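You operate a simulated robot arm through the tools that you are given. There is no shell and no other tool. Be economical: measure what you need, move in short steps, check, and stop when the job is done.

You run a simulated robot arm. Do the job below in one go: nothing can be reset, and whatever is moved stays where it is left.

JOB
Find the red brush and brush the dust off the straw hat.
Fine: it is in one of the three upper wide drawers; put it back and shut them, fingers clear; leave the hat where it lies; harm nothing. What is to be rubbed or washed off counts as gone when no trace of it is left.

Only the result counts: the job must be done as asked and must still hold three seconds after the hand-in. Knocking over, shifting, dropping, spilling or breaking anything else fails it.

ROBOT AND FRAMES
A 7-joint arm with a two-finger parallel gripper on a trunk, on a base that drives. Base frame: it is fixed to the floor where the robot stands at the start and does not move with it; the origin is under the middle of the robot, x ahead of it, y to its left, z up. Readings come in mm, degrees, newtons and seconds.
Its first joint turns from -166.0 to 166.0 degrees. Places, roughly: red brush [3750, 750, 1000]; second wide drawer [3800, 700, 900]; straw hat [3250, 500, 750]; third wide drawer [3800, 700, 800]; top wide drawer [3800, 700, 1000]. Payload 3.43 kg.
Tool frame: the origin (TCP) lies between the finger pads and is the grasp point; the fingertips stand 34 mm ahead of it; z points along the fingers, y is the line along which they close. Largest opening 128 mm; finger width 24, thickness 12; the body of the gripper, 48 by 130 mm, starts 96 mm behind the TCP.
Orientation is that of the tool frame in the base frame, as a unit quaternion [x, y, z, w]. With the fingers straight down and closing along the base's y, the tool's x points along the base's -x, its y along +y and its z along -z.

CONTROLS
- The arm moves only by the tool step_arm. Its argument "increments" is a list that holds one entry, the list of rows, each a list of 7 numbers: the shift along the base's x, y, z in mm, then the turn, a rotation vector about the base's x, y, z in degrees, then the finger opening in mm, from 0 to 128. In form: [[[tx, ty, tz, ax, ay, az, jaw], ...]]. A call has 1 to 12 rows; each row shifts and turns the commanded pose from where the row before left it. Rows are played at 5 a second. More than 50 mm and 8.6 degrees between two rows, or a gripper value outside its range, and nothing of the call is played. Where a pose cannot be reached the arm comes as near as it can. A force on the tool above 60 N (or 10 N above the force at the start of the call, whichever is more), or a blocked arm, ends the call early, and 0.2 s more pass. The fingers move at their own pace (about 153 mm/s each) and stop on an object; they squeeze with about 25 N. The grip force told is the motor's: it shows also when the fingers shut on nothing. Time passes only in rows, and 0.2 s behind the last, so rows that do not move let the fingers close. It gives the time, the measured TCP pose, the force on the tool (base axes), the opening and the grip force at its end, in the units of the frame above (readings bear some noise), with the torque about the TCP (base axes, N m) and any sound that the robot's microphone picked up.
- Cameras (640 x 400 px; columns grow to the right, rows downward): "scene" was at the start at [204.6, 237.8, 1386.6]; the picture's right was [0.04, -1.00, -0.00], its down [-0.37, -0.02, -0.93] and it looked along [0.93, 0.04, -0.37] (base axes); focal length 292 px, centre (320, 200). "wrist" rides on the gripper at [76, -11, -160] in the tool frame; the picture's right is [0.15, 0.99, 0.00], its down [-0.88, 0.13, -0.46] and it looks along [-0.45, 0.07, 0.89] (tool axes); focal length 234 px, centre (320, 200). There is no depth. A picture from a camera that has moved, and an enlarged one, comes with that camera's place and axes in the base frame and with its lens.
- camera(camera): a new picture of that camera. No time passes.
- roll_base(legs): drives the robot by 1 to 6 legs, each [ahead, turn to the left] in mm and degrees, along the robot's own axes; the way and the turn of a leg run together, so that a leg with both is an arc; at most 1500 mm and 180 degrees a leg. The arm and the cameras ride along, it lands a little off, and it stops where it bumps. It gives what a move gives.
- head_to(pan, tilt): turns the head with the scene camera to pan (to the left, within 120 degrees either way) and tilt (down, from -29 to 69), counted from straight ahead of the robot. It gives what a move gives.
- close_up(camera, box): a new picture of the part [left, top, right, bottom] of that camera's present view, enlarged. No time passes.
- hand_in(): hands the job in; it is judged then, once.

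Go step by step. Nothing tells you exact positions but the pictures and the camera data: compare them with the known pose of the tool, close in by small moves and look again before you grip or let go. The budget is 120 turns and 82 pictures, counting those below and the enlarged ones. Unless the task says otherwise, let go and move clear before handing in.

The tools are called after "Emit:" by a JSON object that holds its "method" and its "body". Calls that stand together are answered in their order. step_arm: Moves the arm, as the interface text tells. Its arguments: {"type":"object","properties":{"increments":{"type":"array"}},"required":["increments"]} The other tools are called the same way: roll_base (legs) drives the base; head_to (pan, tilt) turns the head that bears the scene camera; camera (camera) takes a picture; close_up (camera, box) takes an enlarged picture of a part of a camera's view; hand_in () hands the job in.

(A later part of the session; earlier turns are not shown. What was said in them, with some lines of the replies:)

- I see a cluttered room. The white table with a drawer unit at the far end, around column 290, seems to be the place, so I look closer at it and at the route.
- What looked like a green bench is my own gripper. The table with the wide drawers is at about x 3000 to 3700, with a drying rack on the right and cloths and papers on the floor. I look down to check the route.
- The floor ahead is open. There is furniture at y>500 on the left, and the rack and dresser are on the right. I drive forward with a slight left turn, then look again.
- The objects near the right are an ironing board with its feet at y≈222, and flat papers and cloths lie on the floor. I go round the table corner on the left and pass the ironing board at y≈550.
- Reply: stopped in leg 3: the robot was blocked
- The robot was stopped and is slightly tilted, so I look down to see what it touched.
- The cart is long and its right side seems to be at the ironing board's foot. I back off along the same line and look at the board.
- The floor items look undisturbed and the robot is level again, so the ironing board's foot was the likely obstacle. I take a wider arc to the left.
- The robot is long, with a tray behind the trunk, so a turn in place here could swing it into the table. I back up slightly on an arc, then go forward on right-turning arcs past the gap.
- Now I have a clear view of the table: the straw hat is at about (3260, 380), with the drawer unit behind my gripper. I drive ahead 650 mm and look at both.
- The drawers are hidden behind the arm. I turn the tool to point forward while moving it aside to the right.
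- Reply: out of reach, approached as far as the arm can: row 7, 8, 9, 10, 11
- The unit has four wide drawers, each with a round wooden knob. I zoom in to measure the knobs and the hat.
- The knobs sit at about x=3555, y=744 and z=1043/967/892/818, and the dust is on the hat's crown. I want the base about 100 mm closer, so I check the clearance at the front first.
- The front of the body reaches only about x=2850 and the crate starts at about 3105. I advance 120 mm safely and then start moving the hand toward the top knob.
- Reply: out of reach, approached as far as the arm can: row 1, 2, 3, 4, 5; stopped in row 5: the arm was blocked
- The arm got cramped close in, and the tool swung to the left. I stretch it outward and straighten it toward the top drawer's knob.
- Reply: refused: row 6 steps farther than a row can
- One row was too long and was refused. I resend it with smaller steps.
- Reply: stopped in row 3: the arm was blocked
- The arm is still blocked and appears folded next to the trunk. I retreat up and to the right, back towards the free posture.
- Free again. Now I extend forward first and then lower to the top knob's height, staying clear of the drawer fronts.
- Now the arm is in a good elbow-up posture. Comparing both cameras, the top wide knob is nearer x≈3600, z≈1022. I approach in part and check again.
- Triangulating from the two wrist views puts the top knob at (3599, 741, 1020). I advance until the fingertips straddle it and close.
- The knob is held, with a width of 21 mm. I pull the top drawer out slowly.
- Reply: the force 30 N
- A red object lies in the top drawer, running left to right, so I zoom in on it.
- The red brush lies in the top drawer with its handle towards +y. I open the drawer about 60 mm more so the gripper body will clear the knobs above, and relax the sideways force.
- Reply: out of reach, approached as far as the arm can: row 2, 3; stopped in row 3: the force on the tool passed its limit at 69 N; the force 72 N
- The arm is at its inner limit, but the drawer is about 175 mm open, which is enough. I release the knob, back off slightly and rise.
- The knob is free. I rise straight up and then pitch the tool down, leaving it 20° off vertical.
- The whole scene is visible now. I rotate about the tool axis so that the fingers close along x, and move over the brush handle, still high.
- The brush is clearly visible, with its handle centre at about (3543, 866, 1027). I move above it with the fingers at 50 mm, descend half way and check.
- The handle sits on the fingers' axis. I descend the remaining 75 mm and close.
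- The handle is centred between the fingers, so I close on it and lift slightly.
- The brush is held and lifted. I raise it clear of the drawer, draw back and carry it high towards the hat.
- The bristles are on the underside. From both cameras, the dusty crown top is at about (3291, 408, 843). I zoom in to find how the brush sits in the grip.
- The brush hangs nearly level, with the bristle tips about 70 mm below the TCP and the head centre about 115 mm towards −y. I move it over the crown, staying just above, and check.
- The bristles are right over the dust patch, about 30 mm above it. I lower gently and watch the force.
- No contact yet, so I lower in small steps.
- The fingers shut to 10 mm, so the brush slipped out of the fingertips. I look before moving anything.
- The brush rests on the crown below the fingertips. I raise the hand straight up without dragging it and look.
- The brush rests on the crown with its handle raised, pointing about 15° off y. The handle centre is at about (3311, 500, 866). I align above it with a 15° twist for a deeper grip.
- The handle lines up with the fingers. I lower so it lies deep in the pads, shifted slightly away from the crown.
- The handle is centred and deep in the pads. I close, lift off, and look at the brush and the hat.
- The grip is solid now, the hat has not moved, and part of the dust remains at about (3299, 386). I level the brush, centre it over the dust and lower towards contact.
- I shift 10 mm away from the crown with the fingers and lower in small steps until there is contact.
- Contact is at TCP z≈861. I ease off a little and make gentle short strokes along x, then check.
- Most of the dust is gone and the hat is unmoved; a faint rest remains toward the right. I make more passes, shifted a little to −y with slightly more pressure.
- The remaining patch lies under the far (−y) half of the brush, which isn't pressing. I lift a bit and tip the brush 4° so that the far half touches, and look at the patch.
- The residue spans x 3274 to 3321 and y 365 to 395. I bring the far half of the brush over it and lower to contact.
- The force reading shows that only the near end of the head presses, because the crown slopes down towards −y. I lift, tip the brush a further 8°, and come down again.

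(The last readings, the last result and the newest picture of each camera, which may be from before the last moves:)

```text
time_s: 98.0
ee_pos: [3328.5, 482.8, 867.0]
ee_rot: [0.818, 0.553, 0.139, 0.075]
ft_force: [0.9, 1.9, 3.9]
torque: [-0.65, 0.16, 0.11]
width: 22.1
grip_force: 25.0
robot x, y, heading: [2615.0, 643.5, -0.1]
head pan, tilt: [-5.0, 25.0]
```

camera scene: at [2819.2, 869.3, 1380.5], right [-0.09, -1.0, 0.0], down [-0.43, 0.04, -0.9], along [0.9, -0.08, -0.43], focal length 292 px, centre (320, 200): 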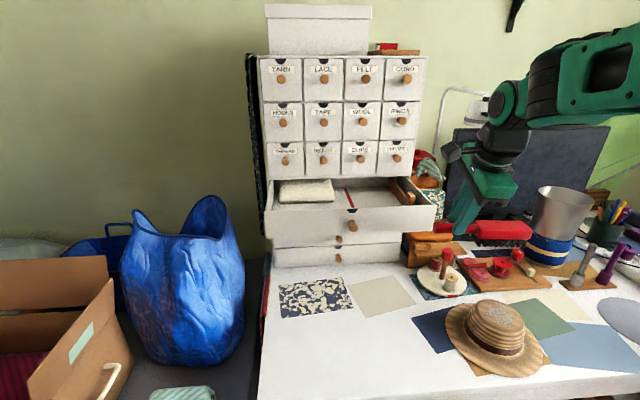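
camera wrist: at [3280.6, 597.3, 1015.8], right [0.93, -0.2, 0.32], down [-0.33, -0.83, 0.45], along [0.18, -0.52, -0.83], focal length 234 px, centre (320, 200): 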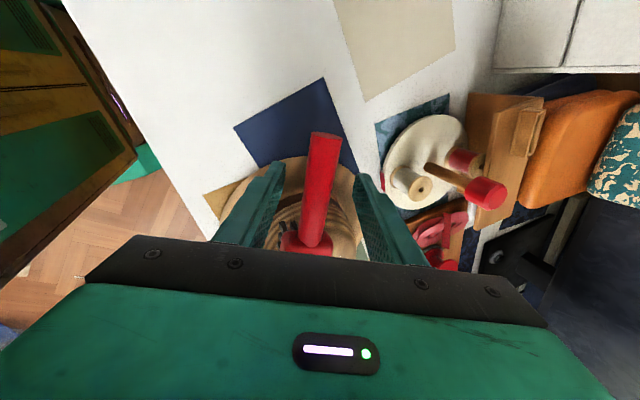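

Now the far half is pressing. I stroke along x in both directions.

Emit:
{"method": "step_arm", "body": {"increments": [[[-7, 0, 0, 0, 0, 0, 5], [-7, 0, 0, 0, 0, 0, 5], [-7, 0, 0, 0, 0, 0, 5], [-7, 0, 0, 0, 0, 0, 5], [7, 0, 0, 0, 0, 0, 5], [7, 0, 0, 0, 0, 0, 5], [7, 0, 0, 0, 0, 0, 5], [7, 0, 0, 0, 0, 0, 5], [7, 0, 0, 0, 0, 0, 5], [7, 0, 0, 0, 0, 0, 5], [7, 0, 0, 0, 0, 0, 5], [7, 0, 0, 0, 0, 0, 5]]]}}

Emit:
{"method": "step_arm", "body": {"increments": [[[-7, 0, -0.5, -1, 0, 0, 5], [-7, 0, -0.5, -1, 0, 0, 5], [-7, 0, -0.5, -1, 0, 0, 5], [-7, 0, 0, 0, 0, 0, 5], [-7, 0, 0, 0, 0, 0, 5], [-7, 0, 0, 0, 0, 0, 5], [-7, 0, 0, 0, 0, 0, 5], [-7, 0, 0, 0, 0, 0, 5]]]}}

Emit:
{"method": "step_arm", "body": {"increments": [[[7, 0, 0, 0, 0, 0, 5], [7, 0, 0, 0, 0, 0, 5], [7, 0, 0, 0, 0, 0, 5], [7, 0, 0, 0, 0, 0, 5], [7, 0, 0, 0, 0, 0, 5], [7, 0, 0, 0, 0, 0, 5], [7, 0, 0, 0, 0, 0, 5], [7, 0, 0, 0, 0, 0, 5], [7, 0, 0, 0, 0, 0, 5], [20, 0, 20, 0, 0, 0, 5], [0, 0, 10, 0, 0, 0, 5]]]}}

Emit:
{"method": "close_up", "body": {"camera": "scene", "box": [440, 270, 560, 345]}}

```text
time_s: 100.6
ee_pos: [3355.2, 484.2, 867.8]
ee_rot: [0.818, 0.553, 0.139, 0.076]
ft_force: [0.9, -0.4, -1.1]
torque: [0.13, -0.06, -0.01]
width: 22.2
grip_force: 24.9
robot x, y, heading: [2616.8, 644.4, -0.1]
head pan, tilt: [-5.0, 25.0]
```

```text
time_s: 102.4
ee_pos: [3300.1, 483.9, 864.8]
ee_rot: [0.816, 0.556, 0.125, 0.097]
ft_force: [-0.1, 0.0, -3.2]
torque: [0.13, -0.05, 0.01]
width: 22.2
grip_force: 25.1
robot x, y, heading: [2614.2, 643.0, 0.0]
head pan, tilt: [-5.0, 25.0]
```

```text
time_s: 104.8
ee_pos: [3383.2, 482.2, 897.3]
ee_rot: [0.816, 0.556, 0.125, 0.099]
ft_force: [0.4, -0.3, -2.1]
torque: [0.12, -0.07, -0.02]
width: 22.2
grip_force: 24.8
robot x, y, heading: [2616.3, 641.9, 0.0]
head pan, tilt: [-5.0, 25.0]
```

```text
5.33 times, centred on (500, 308) of scene
camera zoom: at [2819.4, 869.3, 1380.5], right [-0.09, -1.0, 0.0], down [-0.43, 0.04, -0.9], along [0.9, -0.08, -0.44], focal length 1559 px, centre (-640, -373)
```

zoom: 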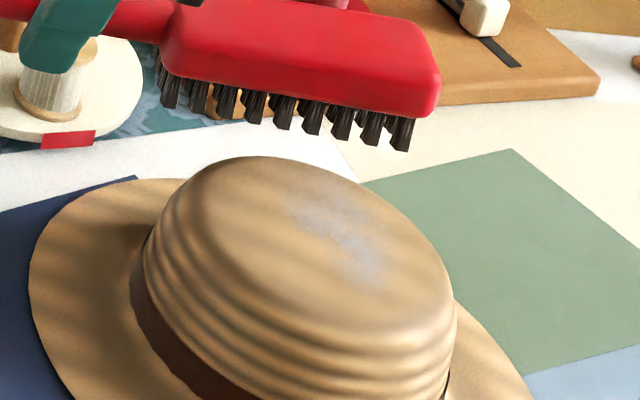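

The patch is fainter and smaller. I reposition with the present tilt and lower until the contact lies under the patch, a lever of about 105 mm.

Emit:
{"method": "step_arm", "body": {"increments": [[[-30, 0, 0, 0, 0, 0, 5], [-28, 0, -15, 0, 0, 0, 5], [0, 0, -14, 0, 0, 0, 5], [0, 0, -2, 0, 0, 0, 5], [0, 0, 0, 0, 0, 0, 5]]]}}

Emit:
{"method": "step_arm", "body": {"increments": [[[0, 0, -2, 0, 0, 0, 5], [0, 0, 0, 0, 0, 0, 5]]]}}

Emit:
{"method": "step_arm", "body": {"increments": [[[0, 0, -2, 0, 0, 0, 5], [0, 0, 0, 0, 0, 0, 5]]]}}

```text
time_s: 106.0
ee_pos: [3323.9, 484.0, 864.4]
ee_rot: [0.816, 0.556, 0.124, 0.096]
ft_force: [-0.2, -1.3, -1.9]
torque: [0.13, -0.05, 0.02]
width: 22.1
grip_force: 24.6
robot x, y, heading: [2617.2, 638.9, 0.2]
head pan, tilt: [-5.0, 25.0]
```

```text
time_s: 106.6
ee_pos: [3325.0, 484.0, 862.3]
ee_rot: [0.816, 0.556, 0.126, 0.097]
ft_force: [-0.7, 0.8, 2.5]
torque: [-0.09, 0.17, -0.03]
width: 21.9
grip_force: 25.0
robot x, y, heading: [2615.0, 647.2, 0.2]
head pan, tilt: [-5.0, 25.0]
```

```text
time_s: 107.2
ee_pos: [3325.4, 483.0, 861.3]
ee_rot: [0.816, 0.556, 0.126, 0.097]
ft_force: [1.0, -0.3, 14.3]
torque: [-0.58, 0.18, 0.04]
width: 22.1
grip_force: 25.3
robot x, y, heading: [2620.2, 645.7, 0.0]
head pan, tilt: [-5.0, 25.0]
```

The brush pivots in the grip, and the near end presses again. I lift, tip it 7° more, and press until the contact spreads under the patch.

Emit:
{"method": "step_arm", "body": {"increments": [[[0, 0, 15, 0, 0, 0, 5], [0, 0, 10, 7, 0, 0, 5], [0, 0, -10, 0, 0, 0, 5], [0, 0, -5, 0, 0, 0, 5], [0, 0, 0, 0, 0, 0, 5]]]}}

Emit:
{"method": "step_arm", "body": {"increments": [[[0, 0, -2.5, 0, 0, 0, 5], [0, 0, 0, 0, 0, 0, 5]]]}}

Emit:
{"method": "step_arm", "body": {"increments": [[[0, 0, -2.5, 0, 0, 0, 5], [0, 0, 0, 0, 0, 0, 5]]]}}

Emit:
{"method": "close_up", "body": {"camera": "scene", "box": [440, 270, 560, 345]}}

```text
time_s: 108.4
ee_pos: [3323.7, 485.1, 870.2]
ee_rot: [0.821, 0.547, 0.159, 0.047]
ft_force: [1.4, 2.3, 3.0]
torque: [-0.54, 0.12, 0.06]
width: 22.1
grip_force: 25.2
robot x, y, heading: [2619.4, 644.7, 0.3]
head pan, tilt: [-5.0, 25.0]
```

```text
time_s: 109.0
ee_pos: [3324.7, 483.8, 868.0]
ee_rot: [0.82, 0.547, 0.159, 0.048]
ft_force: [1.6, 2.1, 5.2]
torque: [-0.58, 0.2, 0.11]
width: 22.1
grip_force: 24.6
robot x, y, heading: [2617.5, 640.5, 0.1]
head pan, tilt: [-5.0, 25.0]
```

```text
time_s: 109.6
ee_pos: [3324.9, 483.1, 866.2]
ee_rot: [0.82, 0.548, 0.158, 0.048]
ft_force: [1.4, 0.9, 4.5]
torque: [-0.56, 0.17, 0.2]
width: 22.4
grip_force: 24.7
robot x, y, heading: [2614.2, 644.0, -0.1]
head pan, tilt: [-5.0, 25.0]
```

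```text
5.33 times, centred on (500, 308) of scene
camera zoom: at [2819.2, 869.4, 1380.5], right [-0.09, -1.0, 0.0], down [-0.43, 0.04, -0.9], along [0.9, -0.08, -0.43], focal length 1559 px, centre (-640, -373)
```

zoom: 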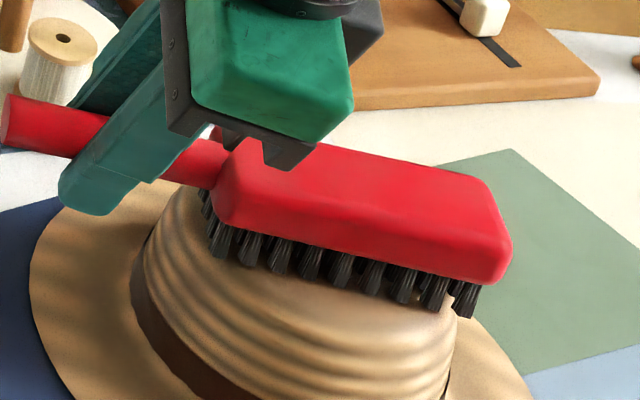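

The contact is now about 108 mm out, right under the patch. I stroke here along x, pressing slightly as I go.

Emit:
{"method": "step_arm", "body": {"increments": [[[5, 0, -0.5, 0, 0, 0, 5], [5, 0, -0.5, 0, 0, 0, 5], [5, 0, -0.5, 0, 0, 0, 5], [5, 0, -0.5, 0, 0, 0, 5], [-5, 0, 0, 0, 0, 0, 5], [-5, 0, 0, 0, 0, 0, 5], [-5, 0, 0, 0, 0, 0, 5], [-5, 0, 0, 0, 0, 0, 5]]]}}

Emit:
{"method": "step_arm", "body": {"increments": [[[-5, 0, -0.3, 0, 0, 0, 5], [-5, 0, -0.3, 0, 0, 0, 5], [-5, 0, -0.3, 0, 0, 0, 5], [-5, 0, -0.3, 0, 0, 0, 5], [-5, 0, 0, 0, 0, 0, 5], [5, 0, 0, 0, 0, 0, 5], [5, 0, 0, 0, 0, 0, 5], [5, 0, 0, 0, 0, 0, 5], [5, 0, 0, 0, 0, 0, 5], [5, 0, 0, 0, 0, 0, 5]]]}}

Emit:
{"method": "step_arm", "body": {"increments": [[[20, 0, 20, 0, 0, 0, 5], [35, 0, 15, 0, 0, 0, 5], [0, 0, 0, 0, 0, 0, 5]]]}}

Emit:
{"method": "close_up", "body": {"camera": "scene", "box": [440, 270, 560, 345]}}

```text
time_s: 111.4
ee_pos: [3323.4, 483.2, 864.5]
ee_rot: [0.821, 0.547, 0.158, 0.047]
ft_force: [1.0, 1.2, -1.2]
torque: [-0.13, 0.01, 0.0]
width: 22.3
grip_force: 24.8
robot x, y, heading: [2620.5, 645.8, 0.2]
head pan, tilt: [-5.0, 25.0]
```

```text
time_s: 113.6
ee_pos: [3324.3, 484.1, 862.8]
ee_rot: [0.82, 0.548, 0.158, 0.046]
ft_force: [0.1, 0.0, -2.2]
torque: [0.15, -0.08, 0.02]
width: 22.2
grip_force: 25.4
robot x, y, heading: [2614.5, 642.9, 0.3]
head pan, tilt: [-5.0, 25.0]
```

```text
time_s: 114.4
ee_pos: [3380.6, 482.9, 897.8]
ee_rot: [0.821, 0.547, 0.157, 0.047]
ft_force: [-1.2, 0.3, -1.2]
torque: [0.16, -0.05, 0.01]
width: 22.4
grip_force: 25.1
robot x, y, heading: [2615.2, 637.5, 0.0]
head pan, tilt: [-5.0, 25.0]
```

```text
5.33 times, centred on (500, 308) of scene
camera zoom: at [2819.3, 869.3, 1380.5], right [-0.09, -1.0, 0.0], down [-0.43, 0.04, -0.9], along [0.9, -0.08, -0.43], focal length 1559 px, centre (-640, -373)
```

zoom: 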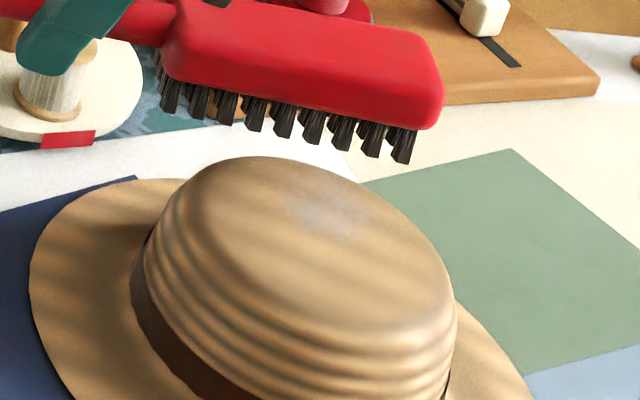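

Only a faint remnant at about (3314, 371) is left. I repeat the tipped press a little further in x.

Emit:
{"method": "step_arm", "body": {"increments": [[[-20, 0, 0, 6, 0, 0, 5], [-20, -2, -8, 0, 0, 0, 5], [0, 0, -12, 0, 0, 0, 5], [0, 0, -5, 0, 0, 0, 5], [0, 0, 0, 0, 0, 0, 5]]]}}

Emit:
{"method": "step_arm", "body": {"increments": [[[0, 0, -2.5, 0, 0, 0, 5], [0, 0, 0, 0, 0, 0, 5]]]}}

Emit:
{"method": "step_arm", "body": {"increments": [[[0, 0, -2.5, 0, 0, 0, 5], [0, 0, 0, 0, 0, 0, 5]]]}}

```text
time_s: 115.6
ee_pos: [3339.7, 481.3, 871.8]
ee_rot: [0.821, 0.539, 0.188, 0.004]
ft_force: [0.0, 1.0, 3.1]
torque: [-0.39, 0.16, 0.05]
width: 22.3
grip_force: 25.4
robot x, y, heading: [2617.9, 643.0, 0.3]
head pan, tilt: [-5.0, 25.0]
```

```text
time_s: 116.2
ee_pos: [3339.3, 482.2, 869.8]
ee_rot: [0.821, 0.539, 0.187, 0.004]
ft_force: [1.2, 1.0, 3.5]
torque: [-0.6, 0.18, 0.18]
width: 22.4
grip_force: 25.1
robot x, y, heading: [2616.0, 642.4, 0.1]
head pan, tilt: [-5.0, 25.0]
```

```text
time_s: 116.8
ee_pos: [3339.4, 481.7, 866.9]
ee_rot: [0.822, 0.538, 0.188, 0.004]
ft_force: [1.6, 0.4, 4.2]
torque: [-0.6, 0.22, 0.15]
width: 22.3
grip_force: 24.3
robot x, y, heading: [2617.5, 644.3, 0.2]
head pan, tilt: [-5.0, 25.0]
```

Emit:
{"method": "step_arm", "body": {"increments": [[[4, 0, -0.4, 0, 0, 0, 5], [4, 0, -0.4, 0, 0, 0, 5], [4, 0, -0.4, 0, 0, 0, 5], [-4, 3, -0.2, 0, 0, 0, 5], [-4, 3, -0.2, 0, 0, 0, 5], [-4, 2, -0.2, 0, 0, 0, 5], [-5, 0, -0.2, 0, 0, 0, 5], [-5, 0, -0.2, 0, 0, 0, 5], [-5, 0, -0.2, 0, 0, 0, 5], [5, 0, -0.2, 0, 0, 0, 5], [5, 0, -0.2, 0, 0, 0, 5], [5, 0, -0.2, 0, 0, 0, 5]]]}}

Emit:
{"method": "step_arm", "body": {"increments": [[[0, 0, -1, 0, 0, 0, 5], [5, 0, -0.3, 0, 0, 0, 5], [5, 0, -0.3, 0, 0, 0, 5], [-5, 0, -0.3, 0, 0, 0, 5], [-5, 0, -0.3, 0, 0, 0, 5], [-5, 0, -0.2, 0, 0, 0, 5], [-5, 0, -0.2, 0, 0, 0, 5], [5, 0, 0, 0, 0, 0, 5], [5, 0, 0, 0, 0, 0, 5], [0, 0, 0, 0, 0, 0, 5]]]}}

Emit:
{"method": "step_arm", "body": {"increments": [[[15, 0, 20, 0, 0, 0, 5], [35, 0, 15, 0, 0, 0, 5], [0, 0, 0, 0, 0, 0, 5]]]}}

Emit:
{"method": "close_up", "body": {"camera": "scene", "box": [440, 270, 560, 345]}}

```text
time_s: 119.4
ee_pos: [3337.8, 489.3, 864.5]
ee_rot: [0.821, 0.539, 0.186, 0.004]
ft_force: [-1.3, 0.0, 1.8]
torque: [-0.39, 0.15, -0.11]
width: 22.1
grip_force: 24.7
robot x, y, heading: [2618.8, 641.8, 0.4]
head pan, tilt: [-5.0, 25.0]
```

```text
time_s: 121.6
ee_pos: [3339.6, 489.4, 861.7]
ee_rot: [0.822, 0.538, 0.187, 0.004]
ft_force: [-0.1, -0.1, -1.9]
torque: [0.09, -0.08, -0.01]
width: 22.1
grip_force: 25.0
robot x, y, heading: [2615.1, 638.4, 0.0]
head pan, tilt: [-5.0, 25.0]
```

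```text
time_s: 122.4
ee_pos: [3390.0, 490.9, 895.6]
ee_rot: [0.822, 0.539, 0.187, 0.004]
ft_force: [-0.5, -0.5, -2.1]
torque: [0.17, -0.03, 0.01]
width: 22.3
grip_force: 25.2
robot x, y, heading: [2616.8, 643.0, 0.2]
head pan, tilt: [-5.0, 25.0]
```

```text
5.33 times, centred on (500, 308) of scene
camera zoom: at [2819.3, 869.3, 1380.5], right [-0.09, -1.0, 0.0], down [-0.43, 0.04, -0.9], along [0.9, -0.08, -0.43], focal length 1559 px, centre (-640, -373)
```

zoom: 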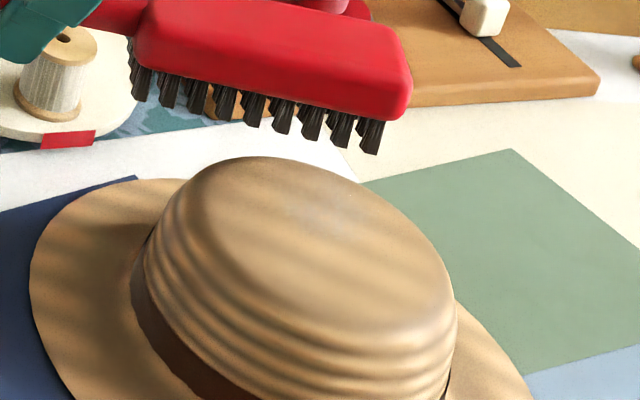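

It is almost gone; a very faint trace may remain at (3316, 373). I make one more tipped pass over that area.

Emit:
{"method": "step_arm", "body": {"increments": [[[-20, -4, 0, 6, 0, 0, 5], [-25, -4, -8, 0, 0, 0, 5], [0, 0, -14, 0, 0, 0, 5], [0, 0, -3, 0, 0, 0, 5], [0, 0, -2, 0, 0, 0, 5], [0, 0, -2, 0, 0, 0, 5], [0, 0, 0, 0, 0, 0, 5]]]}}

Emit:
{"method": "step_arm", "body": {"increments": [[[4, 0, -0.4, 0, 0, 0, 5], [4, 0, -0.4, 0, 0, 0, 5], [4, 0, -0.4, 0, 0, 0, 5], [-4, 3, -0.2, 0, 0, 0, 5], [-4, 3, -0.2, 0, 0, 0, 5], [-4, 2, -0.2, 0, 0, 0, 5], [-5, 0, -0.2, 0, 0, 0, 5], [-5, 0, -0.2, 0, 0, 0, 5], [-5, 0, -0.2, 0, 0, 0, 5], [5, 0, -0.2, 0, 0, 0, 5], [5, 0, -0.2, 0, 0, 0, 5], [5, 0, -0.2, 0, 0, 0, 5]]]}}

Emit:
{"method": "step_arm", "body": {"increments": [[[0, -3, -0.4, 0, 0, 0, 5], [5, 0, -0.3, 0, 0, 0, 5], [5, 0, -0.3, 0, 0, 0, 5], [-5, 0, -0.3, 0, 0, 0, 5], [-5, 0, -0.3, 0, 0, 0, 5], [-5, 0, -0.3, 0, 0, 0, 5], [-5, 0, -0.3, 0, 0, 0, 5], [5, 0, -0.2, 0, 0, 0, 5], [5, 0, 0, 0, 0, 0, 5], [0, 0, 0, 0, 0, 0, 5]]]}}

Emit:
{"method": "step_arm", "body": {"increments": [[[15, 0, 25, 0, 0, 0, 5], [35, 20, 20, 0, 0, 0, 5], [10, 20, 10, 0, 0, 0, 5], [0, 0, 0, 0, 0, 0, 5]]]}}

Emit:
{"method": "close_up", "body": {"camera": "scene", "box": [450, 285, 546, 345]}}

```text
time_s: 124.0
ee_pos: [3344.3, 481.0, 866.7]
ee_rot: [0.821, 0.528, 0.215, -0.039]
ft_force: [0.9, 2.0, 4.6]
torque: [-0.55, 0.19, 0.03]
width: 22.3
grip_force: 24.6
robot x, y, heading: [2614.7, 642.4, 0.1]
head pan, tilt: [-5.0, 25.0]
```

```text
time_s: 126.6
ee_pos: [3344.9, 490.0, 864.2]
ee_rot: [0.821, 0.528, 0.213, -0.038]
ft_force: [-1.5, -0.5, 2.9]
torque: [-0.49, 0.27, -0.19]
width: 22.0
grip_force: 25.0
robot x, y, heading: [2614.3, 644.2, 0.0]
head pan, tilt: [-5.0, 25.0]
```

```text
time_s: 128.8
ee_pos: [3346.0, 485.2, 862.5]
ee_rot: [0.821, 0.528, 0.214, -0.04]
ft_force: [-0.4, -0.1, -1.6]
torque: [0.09, -0.04, -0.03]
width: 22.0
grip_force: 24.4
robot x, y, heading: [2616.7, 645.8, 0.1]
head pan, tilt: [-5.0, 25.0]
```

```text
time_s: 129.8
ee_pos: [3405.4, 527.3, 918.3]
ee_rot: [0.821, 0.528, 0.215, -0.039]
ft_force: [0.0, 0.4, -1.8]
torque: [0.16, -0.09, -0.03]
width: 22.3
grip_force: 24.9
robot x, y, heading: [2616.1, 640.0, 0.2]
head pan, tilt: [-5.0, 25.0]
```

```text
6.67 times, centred on (498, 315) of scene
camera zoom: at [2819.3, 869.3, 1380.5], right [-0.09, -1.0, 0.0], down [-0.43, 0.04, -0.9], along [0.9, -0.08, -0.43], focal length 1949 px, centre (-867, -567)
```

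zoom: 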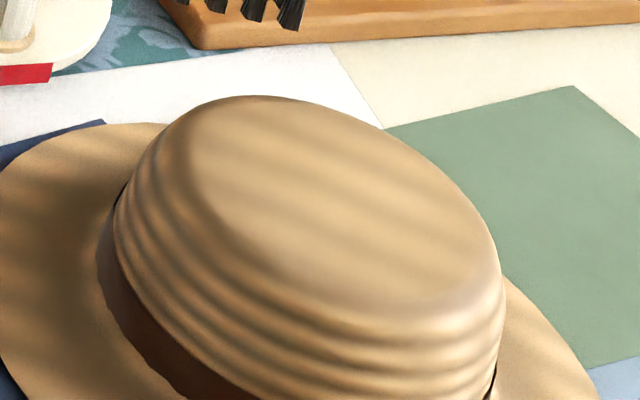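

The hat's crown looks clean and the hat is in place. I raise the brush high, undo the 15° yaw and part of the tip, and check how it hangs.

Emit:
{"method": "step_arm", "body": {"increments": [[[0, 0, 45, 0, 0, 0, 5], [0, 0, 45, 0, 0, 0, 5], [0, 0, 45, 0, 0, 0, 5], [0, 0, 45, 0, 0, 0, 5], [0, 0, 45, 0, 0, 0, 5], [0, 20, 35, -5, 0, 5, 5], [0, 20, 0, -5, 0, 5, 5], [0, 25, 0, 0, 0, 5, 5], [0, 40, 0, 0, 0, 0, 5], [0, 40, 0, 0, 0, 0, 5], [0, 0, 0, 0, 0, 0, 5]]]}}

Emit:
{"method": "camera", "body": {"camera": "scene"}}

Emit:
{"method": "camera", "body": {"camera": "wrist"}}

```text
time_s: 132.2
ee_pos: [3406.5, 671.8, 1176.5]
ee_rot: [0.744, 0.648, 0.164, 0.007]
ft_force: [0.7, -0.1, -0.9]
torque: [0.18, -0.03, -0.03]
width: 22.2
grip_force: 25.3
robot x, y, heading: [2616.5, 643.9, 0.1]
head pan, tilt: [-5.0, 25.0]
```

```text
11 pictures are left
camera scene: at [2819.3, 869.3, 1380.5], right [-0.09, -1.0, 0.0], down [-0.43, 0.04, -0.9], along [0.9, -0.08, -0.43], focal length 292 px, centre (320, 200)
```

scene: 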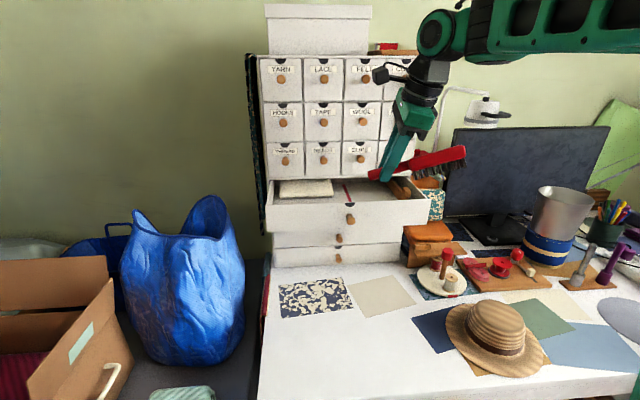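

```text
10 pictures are left
camera wrist: at [3364.0, 715.4, 1342.0], right [0.97, -0.02, 0.25], down [-0.09, -0.96, 0.25], along [0.24, -0.27, -0.93], focal length 234 px, centre (320, 200)
```

wrist: 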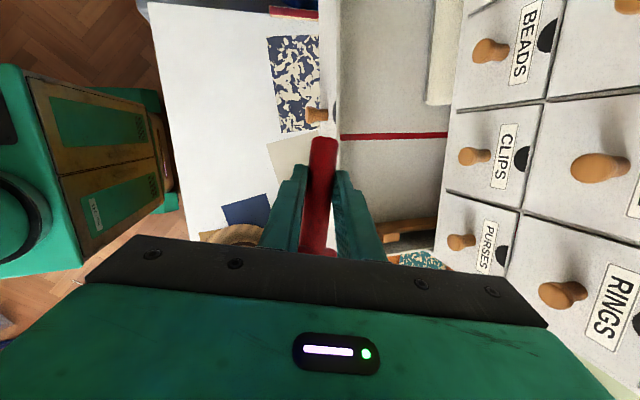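

The brush hangs head-up by about 11°, so I tip it level while carrying it over the drawer, a bit forward of its old spot for clearance from the knobs.

Emit:
{"method": "step_arm", "body": {"increments": [[[10, 30, 5, 3, 0, 0, 5], [15, 30, 0, 3, 0, 0, 5], [20, 30, 0, 3, 0, 0, 5], [20, 35, 0, 2.5, 0, 0, 5], [20, 35, 0, 0, 0, 0, 5], [20, 35, 0, 0, 0, 0, 5], [18, 0, 0, 0, 0, 0, 5], [0, 0, -30, 0, 0, 0, 5], [0, 0, -30, 0, 0, 0, 5], [0, 0, 0, 0, 0, 0, 5]]]}}

Emit:
{"method": "close_up", "body": {"camera": "scene", "box": [240, 120, 400, 220]}}

```text
time_s: 134.4
ee_pos: [3528.2, 866.7, 1122.4]
ee_rot: [0.742, 0.627, 0.228, -0.068]
ft_force: [-0.3, 0.0, -1.2]
torque: [0.12, -0.07, 0.0]
width: 22.3
grip_force: 24.6
robot x, y, heading: [2616.8, 645.3, -0.1]
head pan, tilt: [-5.0, 25.0]
```

```text
4.00 times, centred on (320, 170) of scene
camera zoom: at [2819.4, 869.4, 1380.5], right [-0.09, -1.0, 0.0], down [-0.43, 0.04, -0.9], along [0.9, -0.08, -0.44], focal length 1170 px, centre (320, 320)
```

zoom: 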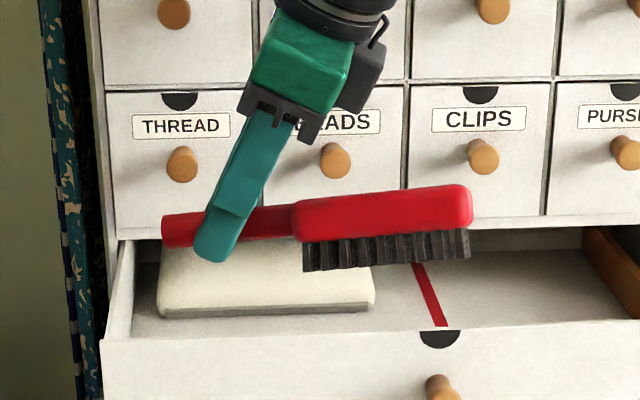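

It is nearly level. I tip it 3.5° more and lower it to the drawer floor, watching the force.

Emit:
{"method": "step_arm", "body": {"increments": [[[0, 0, -25, 3.5, 0, 0, 5], [0, 0, -25, 0, 0, 0, 5], [0, 0, -20, 0, 0, 0, 5], [0, 0, -15, 0, 0, 0, 5], [0, 0, 0, 0, 0, 0, 5]]]}}

Emit:
{"method": "step_arm", "body": {"increments": [[[0, 0, -4, 0, 0, 0, 5], [0, 0, 0, 0, 0, 0, 5]]]}}

Emit:
{"method": "step_arm", "body": {"increments": [[[0, 0, -3, 0, 0, 0, 5], [0, 0, 0, 0, 0, 0, 5]]]}}

Emit:
{"method": "close_up", "body": {"camera": "scene", "box": [240, 120, 400, 220]}}

```text
time_s: 135.6
ee_pos: [3527.3, 867.8, 1039.6]
ee_rot: [0.738, 0.621, 0.248, -0.09]
ft_force: [0.0, 4.9, 12.0]
torque: [-0.32, -0.02, 0.07]
width: 22.2
grip_force: 25.1
robot x, y, heading: [2618.1, 642.4, -0.1]
head pan, tilt: [-5.0, 25.0]
```

```text
time_s: 136.2
ee_pos: [3528.4, 866.0, 1033.1]
ee_rot: [0.739, 0.62, 0.247, -0.091]
ft_force: [-1.1, 2.7, 8.7]
torque: [-0.3, -0.05, 0.1]
width: 22.2
grip_force: 25.0
robot x, y, heading: [2616.3, 644.9, -0.2]
head pan, tilt: [-5.0, 25.0]
```

```text
time_s: 136.8
ee_pos: [3527.8, 867.1, 1031.4]
ee_rot: [0.739, 0.62, 0.247, -0.091]
ft_force: [-0.5, 2.0, 12.0]
torque: [-0.4, 0.1, 0.42]
width: 22.5
grip_force: 24.6
robot x, y, heading: [2614.9, 641.8, 0.2]
head pan, tilt: [-5.0, 25.0]
```

```text
4.00 times, centred on (320, 170) of scene
camera zoom: at [2818.8, 869.3, 1380.6], right [-0.09, -1.0, 0.0], down [-0.43, 0.04, -0.9], along [0.9, -0.08, -0.43], focal length 1170 px, centre (320, 320)
```

zoom: 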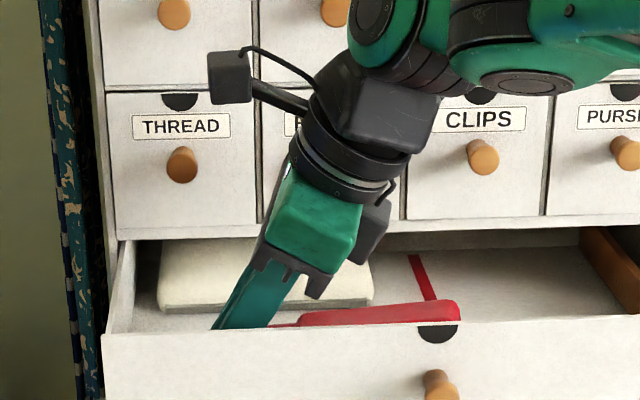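

The brush rests on the drawer floor. I ease off, open the fingers and lift out vertically.

Emit:
{"method": "step_arm", "body": {"increments": [[[0, 0, 1.5, 0, 0, 0, 5], [0, 0, 0, 0, 0, 0, 35], [0, 0, 0, 0, 0, 0, 45], [0, 0, 0, 0, 0, 0, 45], [0, 0, 15, 0, 0, 0, 45], [0, 0, 30, 0, 0, 0, 45], [0, 0, 40, 0, 0, 0, 45], [0, 0, 40, 0, 0, 0, 45], [0, 0, 30, 0, 0, 0, 45], [0, 0, 0, 0, 0, 0, 45]]]}}

Emit:
{"method": "close_up", "body": {"camera": "scene", "box": [240, 120, 400, 220]}}

```text
time_s: 139.0
ee_pos: [3529.3, 863.9, 1187.4]
ee_rot: [0.739, 0.62, 0.247, -0.089]
ft_force: [-0.5, 0.1, -0.3]
torque: [-0.01, 0.01, 0.03]
width: 44.8
grip_force: 0.1
robot x, y, heading: [2616.4, 643.6, 0.2]
head pan, tilt: [-5.0, 25.0]
```

```text
4.00 times, centred on (320, 170) of scene
camera zoom: at [2819.4, 869.4, 1380.5], right [-0.09, -1.0, 0.0], down [-0.43, 0.04, -0.9], along [0.9, -0.08, -0.43], focal length 1170 px, centre (320, 320)
```

zoom: 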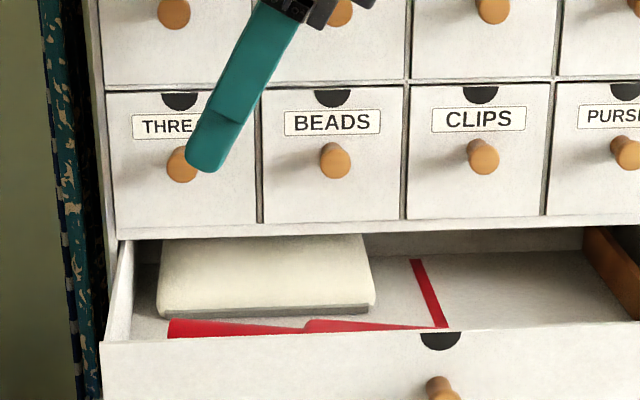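

The brush is back in the drawer. Now I retreat and reorient the hand to push the drawer shut, with the fingers straddling the knob.

Emit:
{"method": "step_arm", "body": {"increments": [[[-20, 0, 10, 0, 0, 0, 60], [-40, -10, 0, 0, 0, 0, 60], [-40, -20, 0, -7, 0, 0, 60], [-30, -30, 0, -7, 0, 0, 60], [0, -30, 0, -7, 0, 0, 60], [0, -30, 0, -6, 0, 0, 60], [0, 0, 0, 0, 0, 0, 60]]]}}

Emit:
{"method": "step_arm", "body": {"increments": [[[0, 0, 0, -2.05, 0, 7.78, 60], [0, 0, 0, -2.05, 0, 7.78, 60], [0, 0, 0, -2.05, 0, 7.78, 60], [0, 0, 0, -2.05, 0, 7.78, 60], [0, 0, 0, -2.05, 0, 7.78, 60], [0, 0, 0, -2.05, 0, 7.78, 60], [0, 0, 0, -2.05, 0, 7.78, 60], [0, 0, 0, -2.05, 0, 7.78, 60], [0, 0, 0, -2.05, 0, 7.78, 60], [0, 0, 0, -2.05, 0, 7.78, 60], [0, 0, 0, -2.05, 0, 7.78, 60], [0, 0, 0, -2.05, 0, 7.78, 60]]]}}

Emit:
{"method": "step_arm", "body": {"increments": [[[0, 0, 0, 0, -7.5, 0, 60], [0, 0, 0, 0, -7.5, 0, 60], [0, 0, 0, 0, -7.5, 0, 60], [0, 0, 0, 0, -7.5, 0, 60], [0, 0, 0, 0, 0, 0, 60]]]}}

Emit:
{"method": "camera", "body": {"camera": "scene"}}

```text
time_s: 140.6
ee_pos: [3397.9, 746.9, 1198.0]
ee_rot: [0.739, 0.661, 0.095, 0.086]
ft_force: [-0.5, 0.9, -0.6]
torque: [-0.02, 0.01, -0.01]
width: 60.0
grip_force: 0.0
robot x, y, heading: [2615.3, 644.4, 0.3]
head pan, tilt: [-5.0, 25.0]
```

```text
time_s: 143.2
ee_pos: [3398.1, 746.3, 1198.3]
ee_rot: [-0.001, 0.992, -0.001, 0.126]
ft_force: [-0.2, 0.2, 0.3]
torque: [0.03, -0.04, 0.0]
width: 60.3
grip_force: 0.1
robot x, y, heading: [2618.1, 645.4, -0.0]
head pan, tilt: [-5.0, 25.0]
```

```text
time_s: 144.4
ee_pos: [3398.3, 745.8, 1196.7]
ee_rot: [-0.002, 0.925, 0.0, 0.38]
ft_force: [0.1, 1.0, -0.4]
torque: [-0.02, 0.03, 0.03]
width: 59.8
grip_force: 0.1
robot x, y, heading: [2613.7, 644.6, 0.1]
head pan, tilt: [-5.0, 25.0]
```

```text
6 pictures are left
camera scene: at [2819.2, 869.4, 1380.5], right [-0.09, -1.0, 0.0], down [-0.43, 0.04, -0.9], along [0.9, -0.08, -0.43], focal length 292 px, centre (320, 200)
```

scene: 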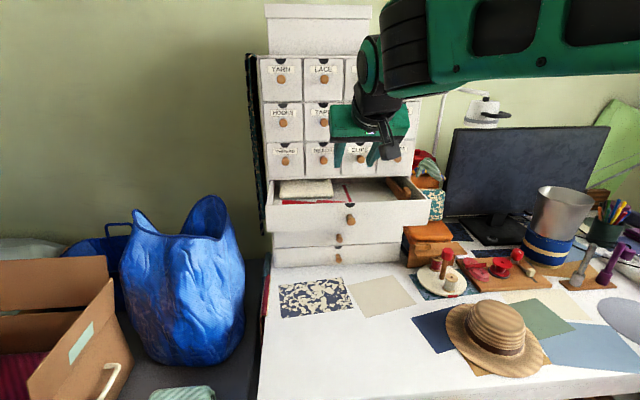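

The hand is pitched 45° in front of the knob. I lower it so the fingertips straddle the knob in front of the drawer face.

Emit:
{"method": "step_arm", "body": {"increments": [[[-15, -4, -20, 0, 0, 0, 60], [0, 0, -40, 0, 0, 0, 60], [0, 0, -40, 0, 0, 0, 60], [0, 0, -40, 0, 0, 0, 60], [0, 0, -8, 0, 0, 0, 60], [0, 0, 0, 0, 0, 0, 60]]]}}

Emit:
{"method": "camera", "body": {"camera": "wrist"}}

```text
time_s: 145.8
ee_pos: [3382.7, 742.8, 1049.2]
ee_rot: [-0.001, 0.925, 0.0, 0.38]
ft_force: [-0.4, -0.6, -0.2]
torque: [-0.02, 0.01, 0.01]
width: 59.9
grip_force: 0.0
robot x, y, heading: [2618.2, 644.9, 0.1]
head pan, tilt: [-5.0, 25.0]
```

```text
5 pictures are left
camera wrist: at [3217.8, 732.6, 1108.5], right [-0.11, 0.99, -0.1], down [0.31, 0.13, 0.94], along [0.95, 0.07, -0.32], focal length 234 px, centre (320, 200)
```

wrist: 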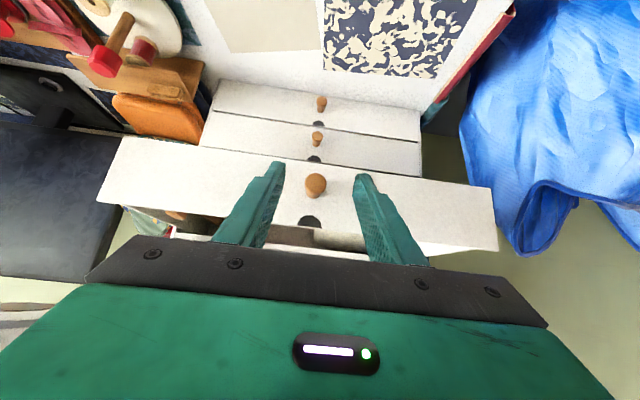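

The fingers straddle the knob as planned. I push the drawer in.

Emit:
{"method": "step_arm", "body": {"increments": [[[15, 0, 0, 0, 0, 0, 60], [15, 0, 0, 0, 0, 0, 60], [15, 0, 0, 0, 0, 0, 60], [20, 0, 0, 0, 0, 0, 60], [20, 0, 0, 0, 0, 0, 60], [20, 0, 0, 0, 0, 0, 60], [20, 0, 0, 0, 0, 0, 60], [20, 0, 0, 0, 0, 0, 60], [20, 0, 0, 0, 0, 0, 60], [15, 0, 0, 0, 0, 0, 60], [0, 0, 0, 0, 0, 0, 60]]]}}

Emit:
{"method": "step_arm", "body": {"increments": [[[8, 0, 0, 0, 0, 0, 60], [8, 0, 0, 0, 0, 0, 60], [0, 0, 0, 0, 0, 0, 60]]]}}

Emit:
{"method": "step_arm", "body": {"increments": [[[6, 0, 0, 0, 0, 0, 60], [0, 0, 0, 0, 0, 0, 60]]]}}

```text
time_s: 148.2
ee_pos: [3563.4, 741.7, 1049.4]
ee_rot: [-0.001, 0.925, -0.001, 0.38]
ft_force: [-0.2, 0.1, 0.5]
torque: [0.03, -0.01, -0.01]
width: 60.0
grip_force: 0.0
robot x, y, heading: [2618.6, 644.0, 0.0]
head pan, tilt: [-5.0, 25.0]
```

```text
time_s: 149.0
ee_pos: [3578.2, 741.2, 1049.0]
ee_rot: [0.001, 0.925, -0.002, 0.38]
ft_force: [-0.3, 0.5, 0.5]
torque: [0.01, 0.0, 0.0]
width: 60.0
grip_force: 0.0
robot x, y, heading: [2616.7, 640.3, 0.2]
head pan, tilt: [-5.0, 25.0]
```

```text
time_s: 149.6
ee_pos: [3584.9, 742.2, 1048.0]
ee_rot: [-0.001, 0.925, -0.001, 0.38]
ft_force: [-6.2, -0.8, -0.8]
torque: [0.04, 0.11, -0.19]
width: 60.3
grip_force: 0.0
robot x, y, heading: [2618.4, 642.9, -0.2]
head pan, tilt: [-5.0, 25.0]
```

Emit:
{"method": "step_arm", "body": {"increments": [[[3, 0, 0, 0, 0, 0, 60], [0, 0, 0, 0, 0, 0, 60]]]}}

Emit:
{"method": "close_up", "body": {"camera": "scene", "box": [240, 150, 420, 262]}}

```text
time_s: 150.2
ee_pos: [3585.0, 742.8, 1048.3]
ee_rot: [-0.001, 0.926, -0.001, 0.378]
ft_force: [-49.1, -6.7, 0.0]
torque: [0.54, 0.78, -0.62]
width: 60.7
grip_force: 0.3
robot x, y, heading: [2616.9, 646.5, -0.0]
head pan, tilt: [-5.0, 25.0]
```

```text
3.56 times, centred on (330, 206) of scene
camera zoom: at [2816.8, 869.1, 1380.9], right [-0.09, -1.0, 0.0], down [-0.43, 0.04, -0.9], along [0.9, -0.08, -0.43], focal length 1040 px, centre (284, 179)
```

zoom: 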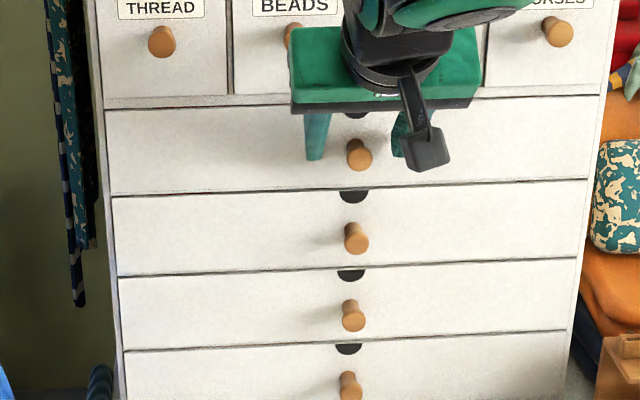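

The drawer is fully shut against its stop. I back the hand off, raise it clear, and check the hat and drawers once more.

Emit:
{"method": "step_arm", "body": {"increments": [[[-5, 0, 0, 0, 0, 0, 60], [-25, 0, 0, 0, 0, 0, 60], [-40, 0, 0, 0, 0, 0, 60], [-40, 0, 0, 0, 0, 0, 60], [-30, 0, 30, 0, 0, 0, 60], [0, 0, 45, 0, 0, 0, 60], [0, 0, 45, 0, 0, 0, 60], [0, 0, 45, 0, 0, 0, 60], [0, 0, 0, 0, 0, 0, 60]]]}}

Emit:
{"method": "camera", "body": {"camera": "scene"}}

Emit:
{"method": "close_up", "body": {"camera": "scene", "box": [430, 280, 560, 380]}}

```text
time_s: 152.2
ee_pos: [3452.2, 740.6, 1214.9]
ee_rot: [-0.001, 0.925, -0.001, 0.38]
ft_force: [0.1, 0.3, 0.3]
torque: [0.01, -0.01, 0.02]
width: 59.9
grip_force: 0.0
robot x, y, heading: [2617.1, 640.6, 0.1]
head pan, tilt: [-5.0, 25.0]
```

```text
3 pictures are left
camera scene: at [2819.2, 869.4, 1380.5], right [-0.09, -1.0, 0.0], down [-0.43, 0.04, -0.9], along [0.9, -0.08, -0.43], focal length 292 px, centre (320, 200)
```

scene: 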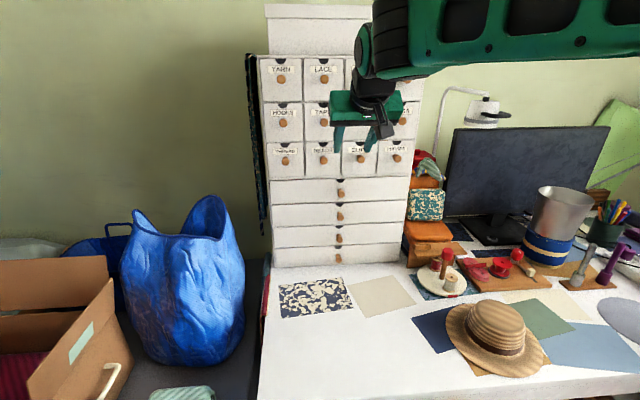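

```text
4.00 times, centred on (495, 330) of scene
camera zoom: at [2819.2, 869.4, 1380.5], right [-0.09, -1.0, 0.0], down [-0.43, 0.04, -0.9], along [0.9, -0.08, -0.43], focal length 1170 px, centre (-380, -320)
```

zoom: 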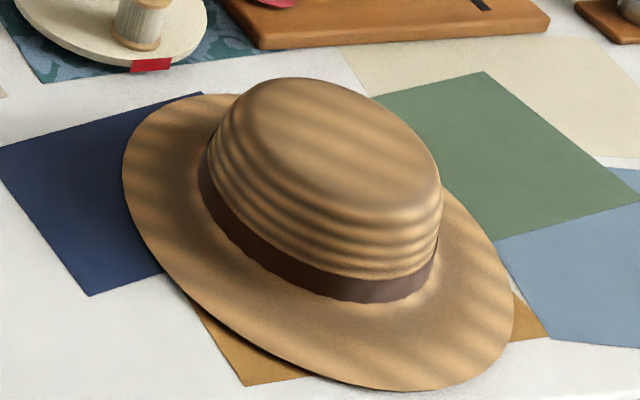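

The hat is clean and where it was, the drawers are shut with the brush inside, and the hand is clear. I hand the job in.

Emit:
{"method": "hand_in", "body": {}}

```text
The job is handed in.
```

The job is handed in: the last pictures show no dust left on the straw hat, which lies where it was. The red brush is back in the top wide drawer, all the drawers are shut, and the hand is clear.

Two things happened along the way:
- **Ironing board:** the base was blocked once on the drive, probably against the ironing board's foot. I backed off and could not see that anything had shifted.
- **Brush:** it slipped from the fingers onto the crown once. I picked it up again, and the hat did not move.
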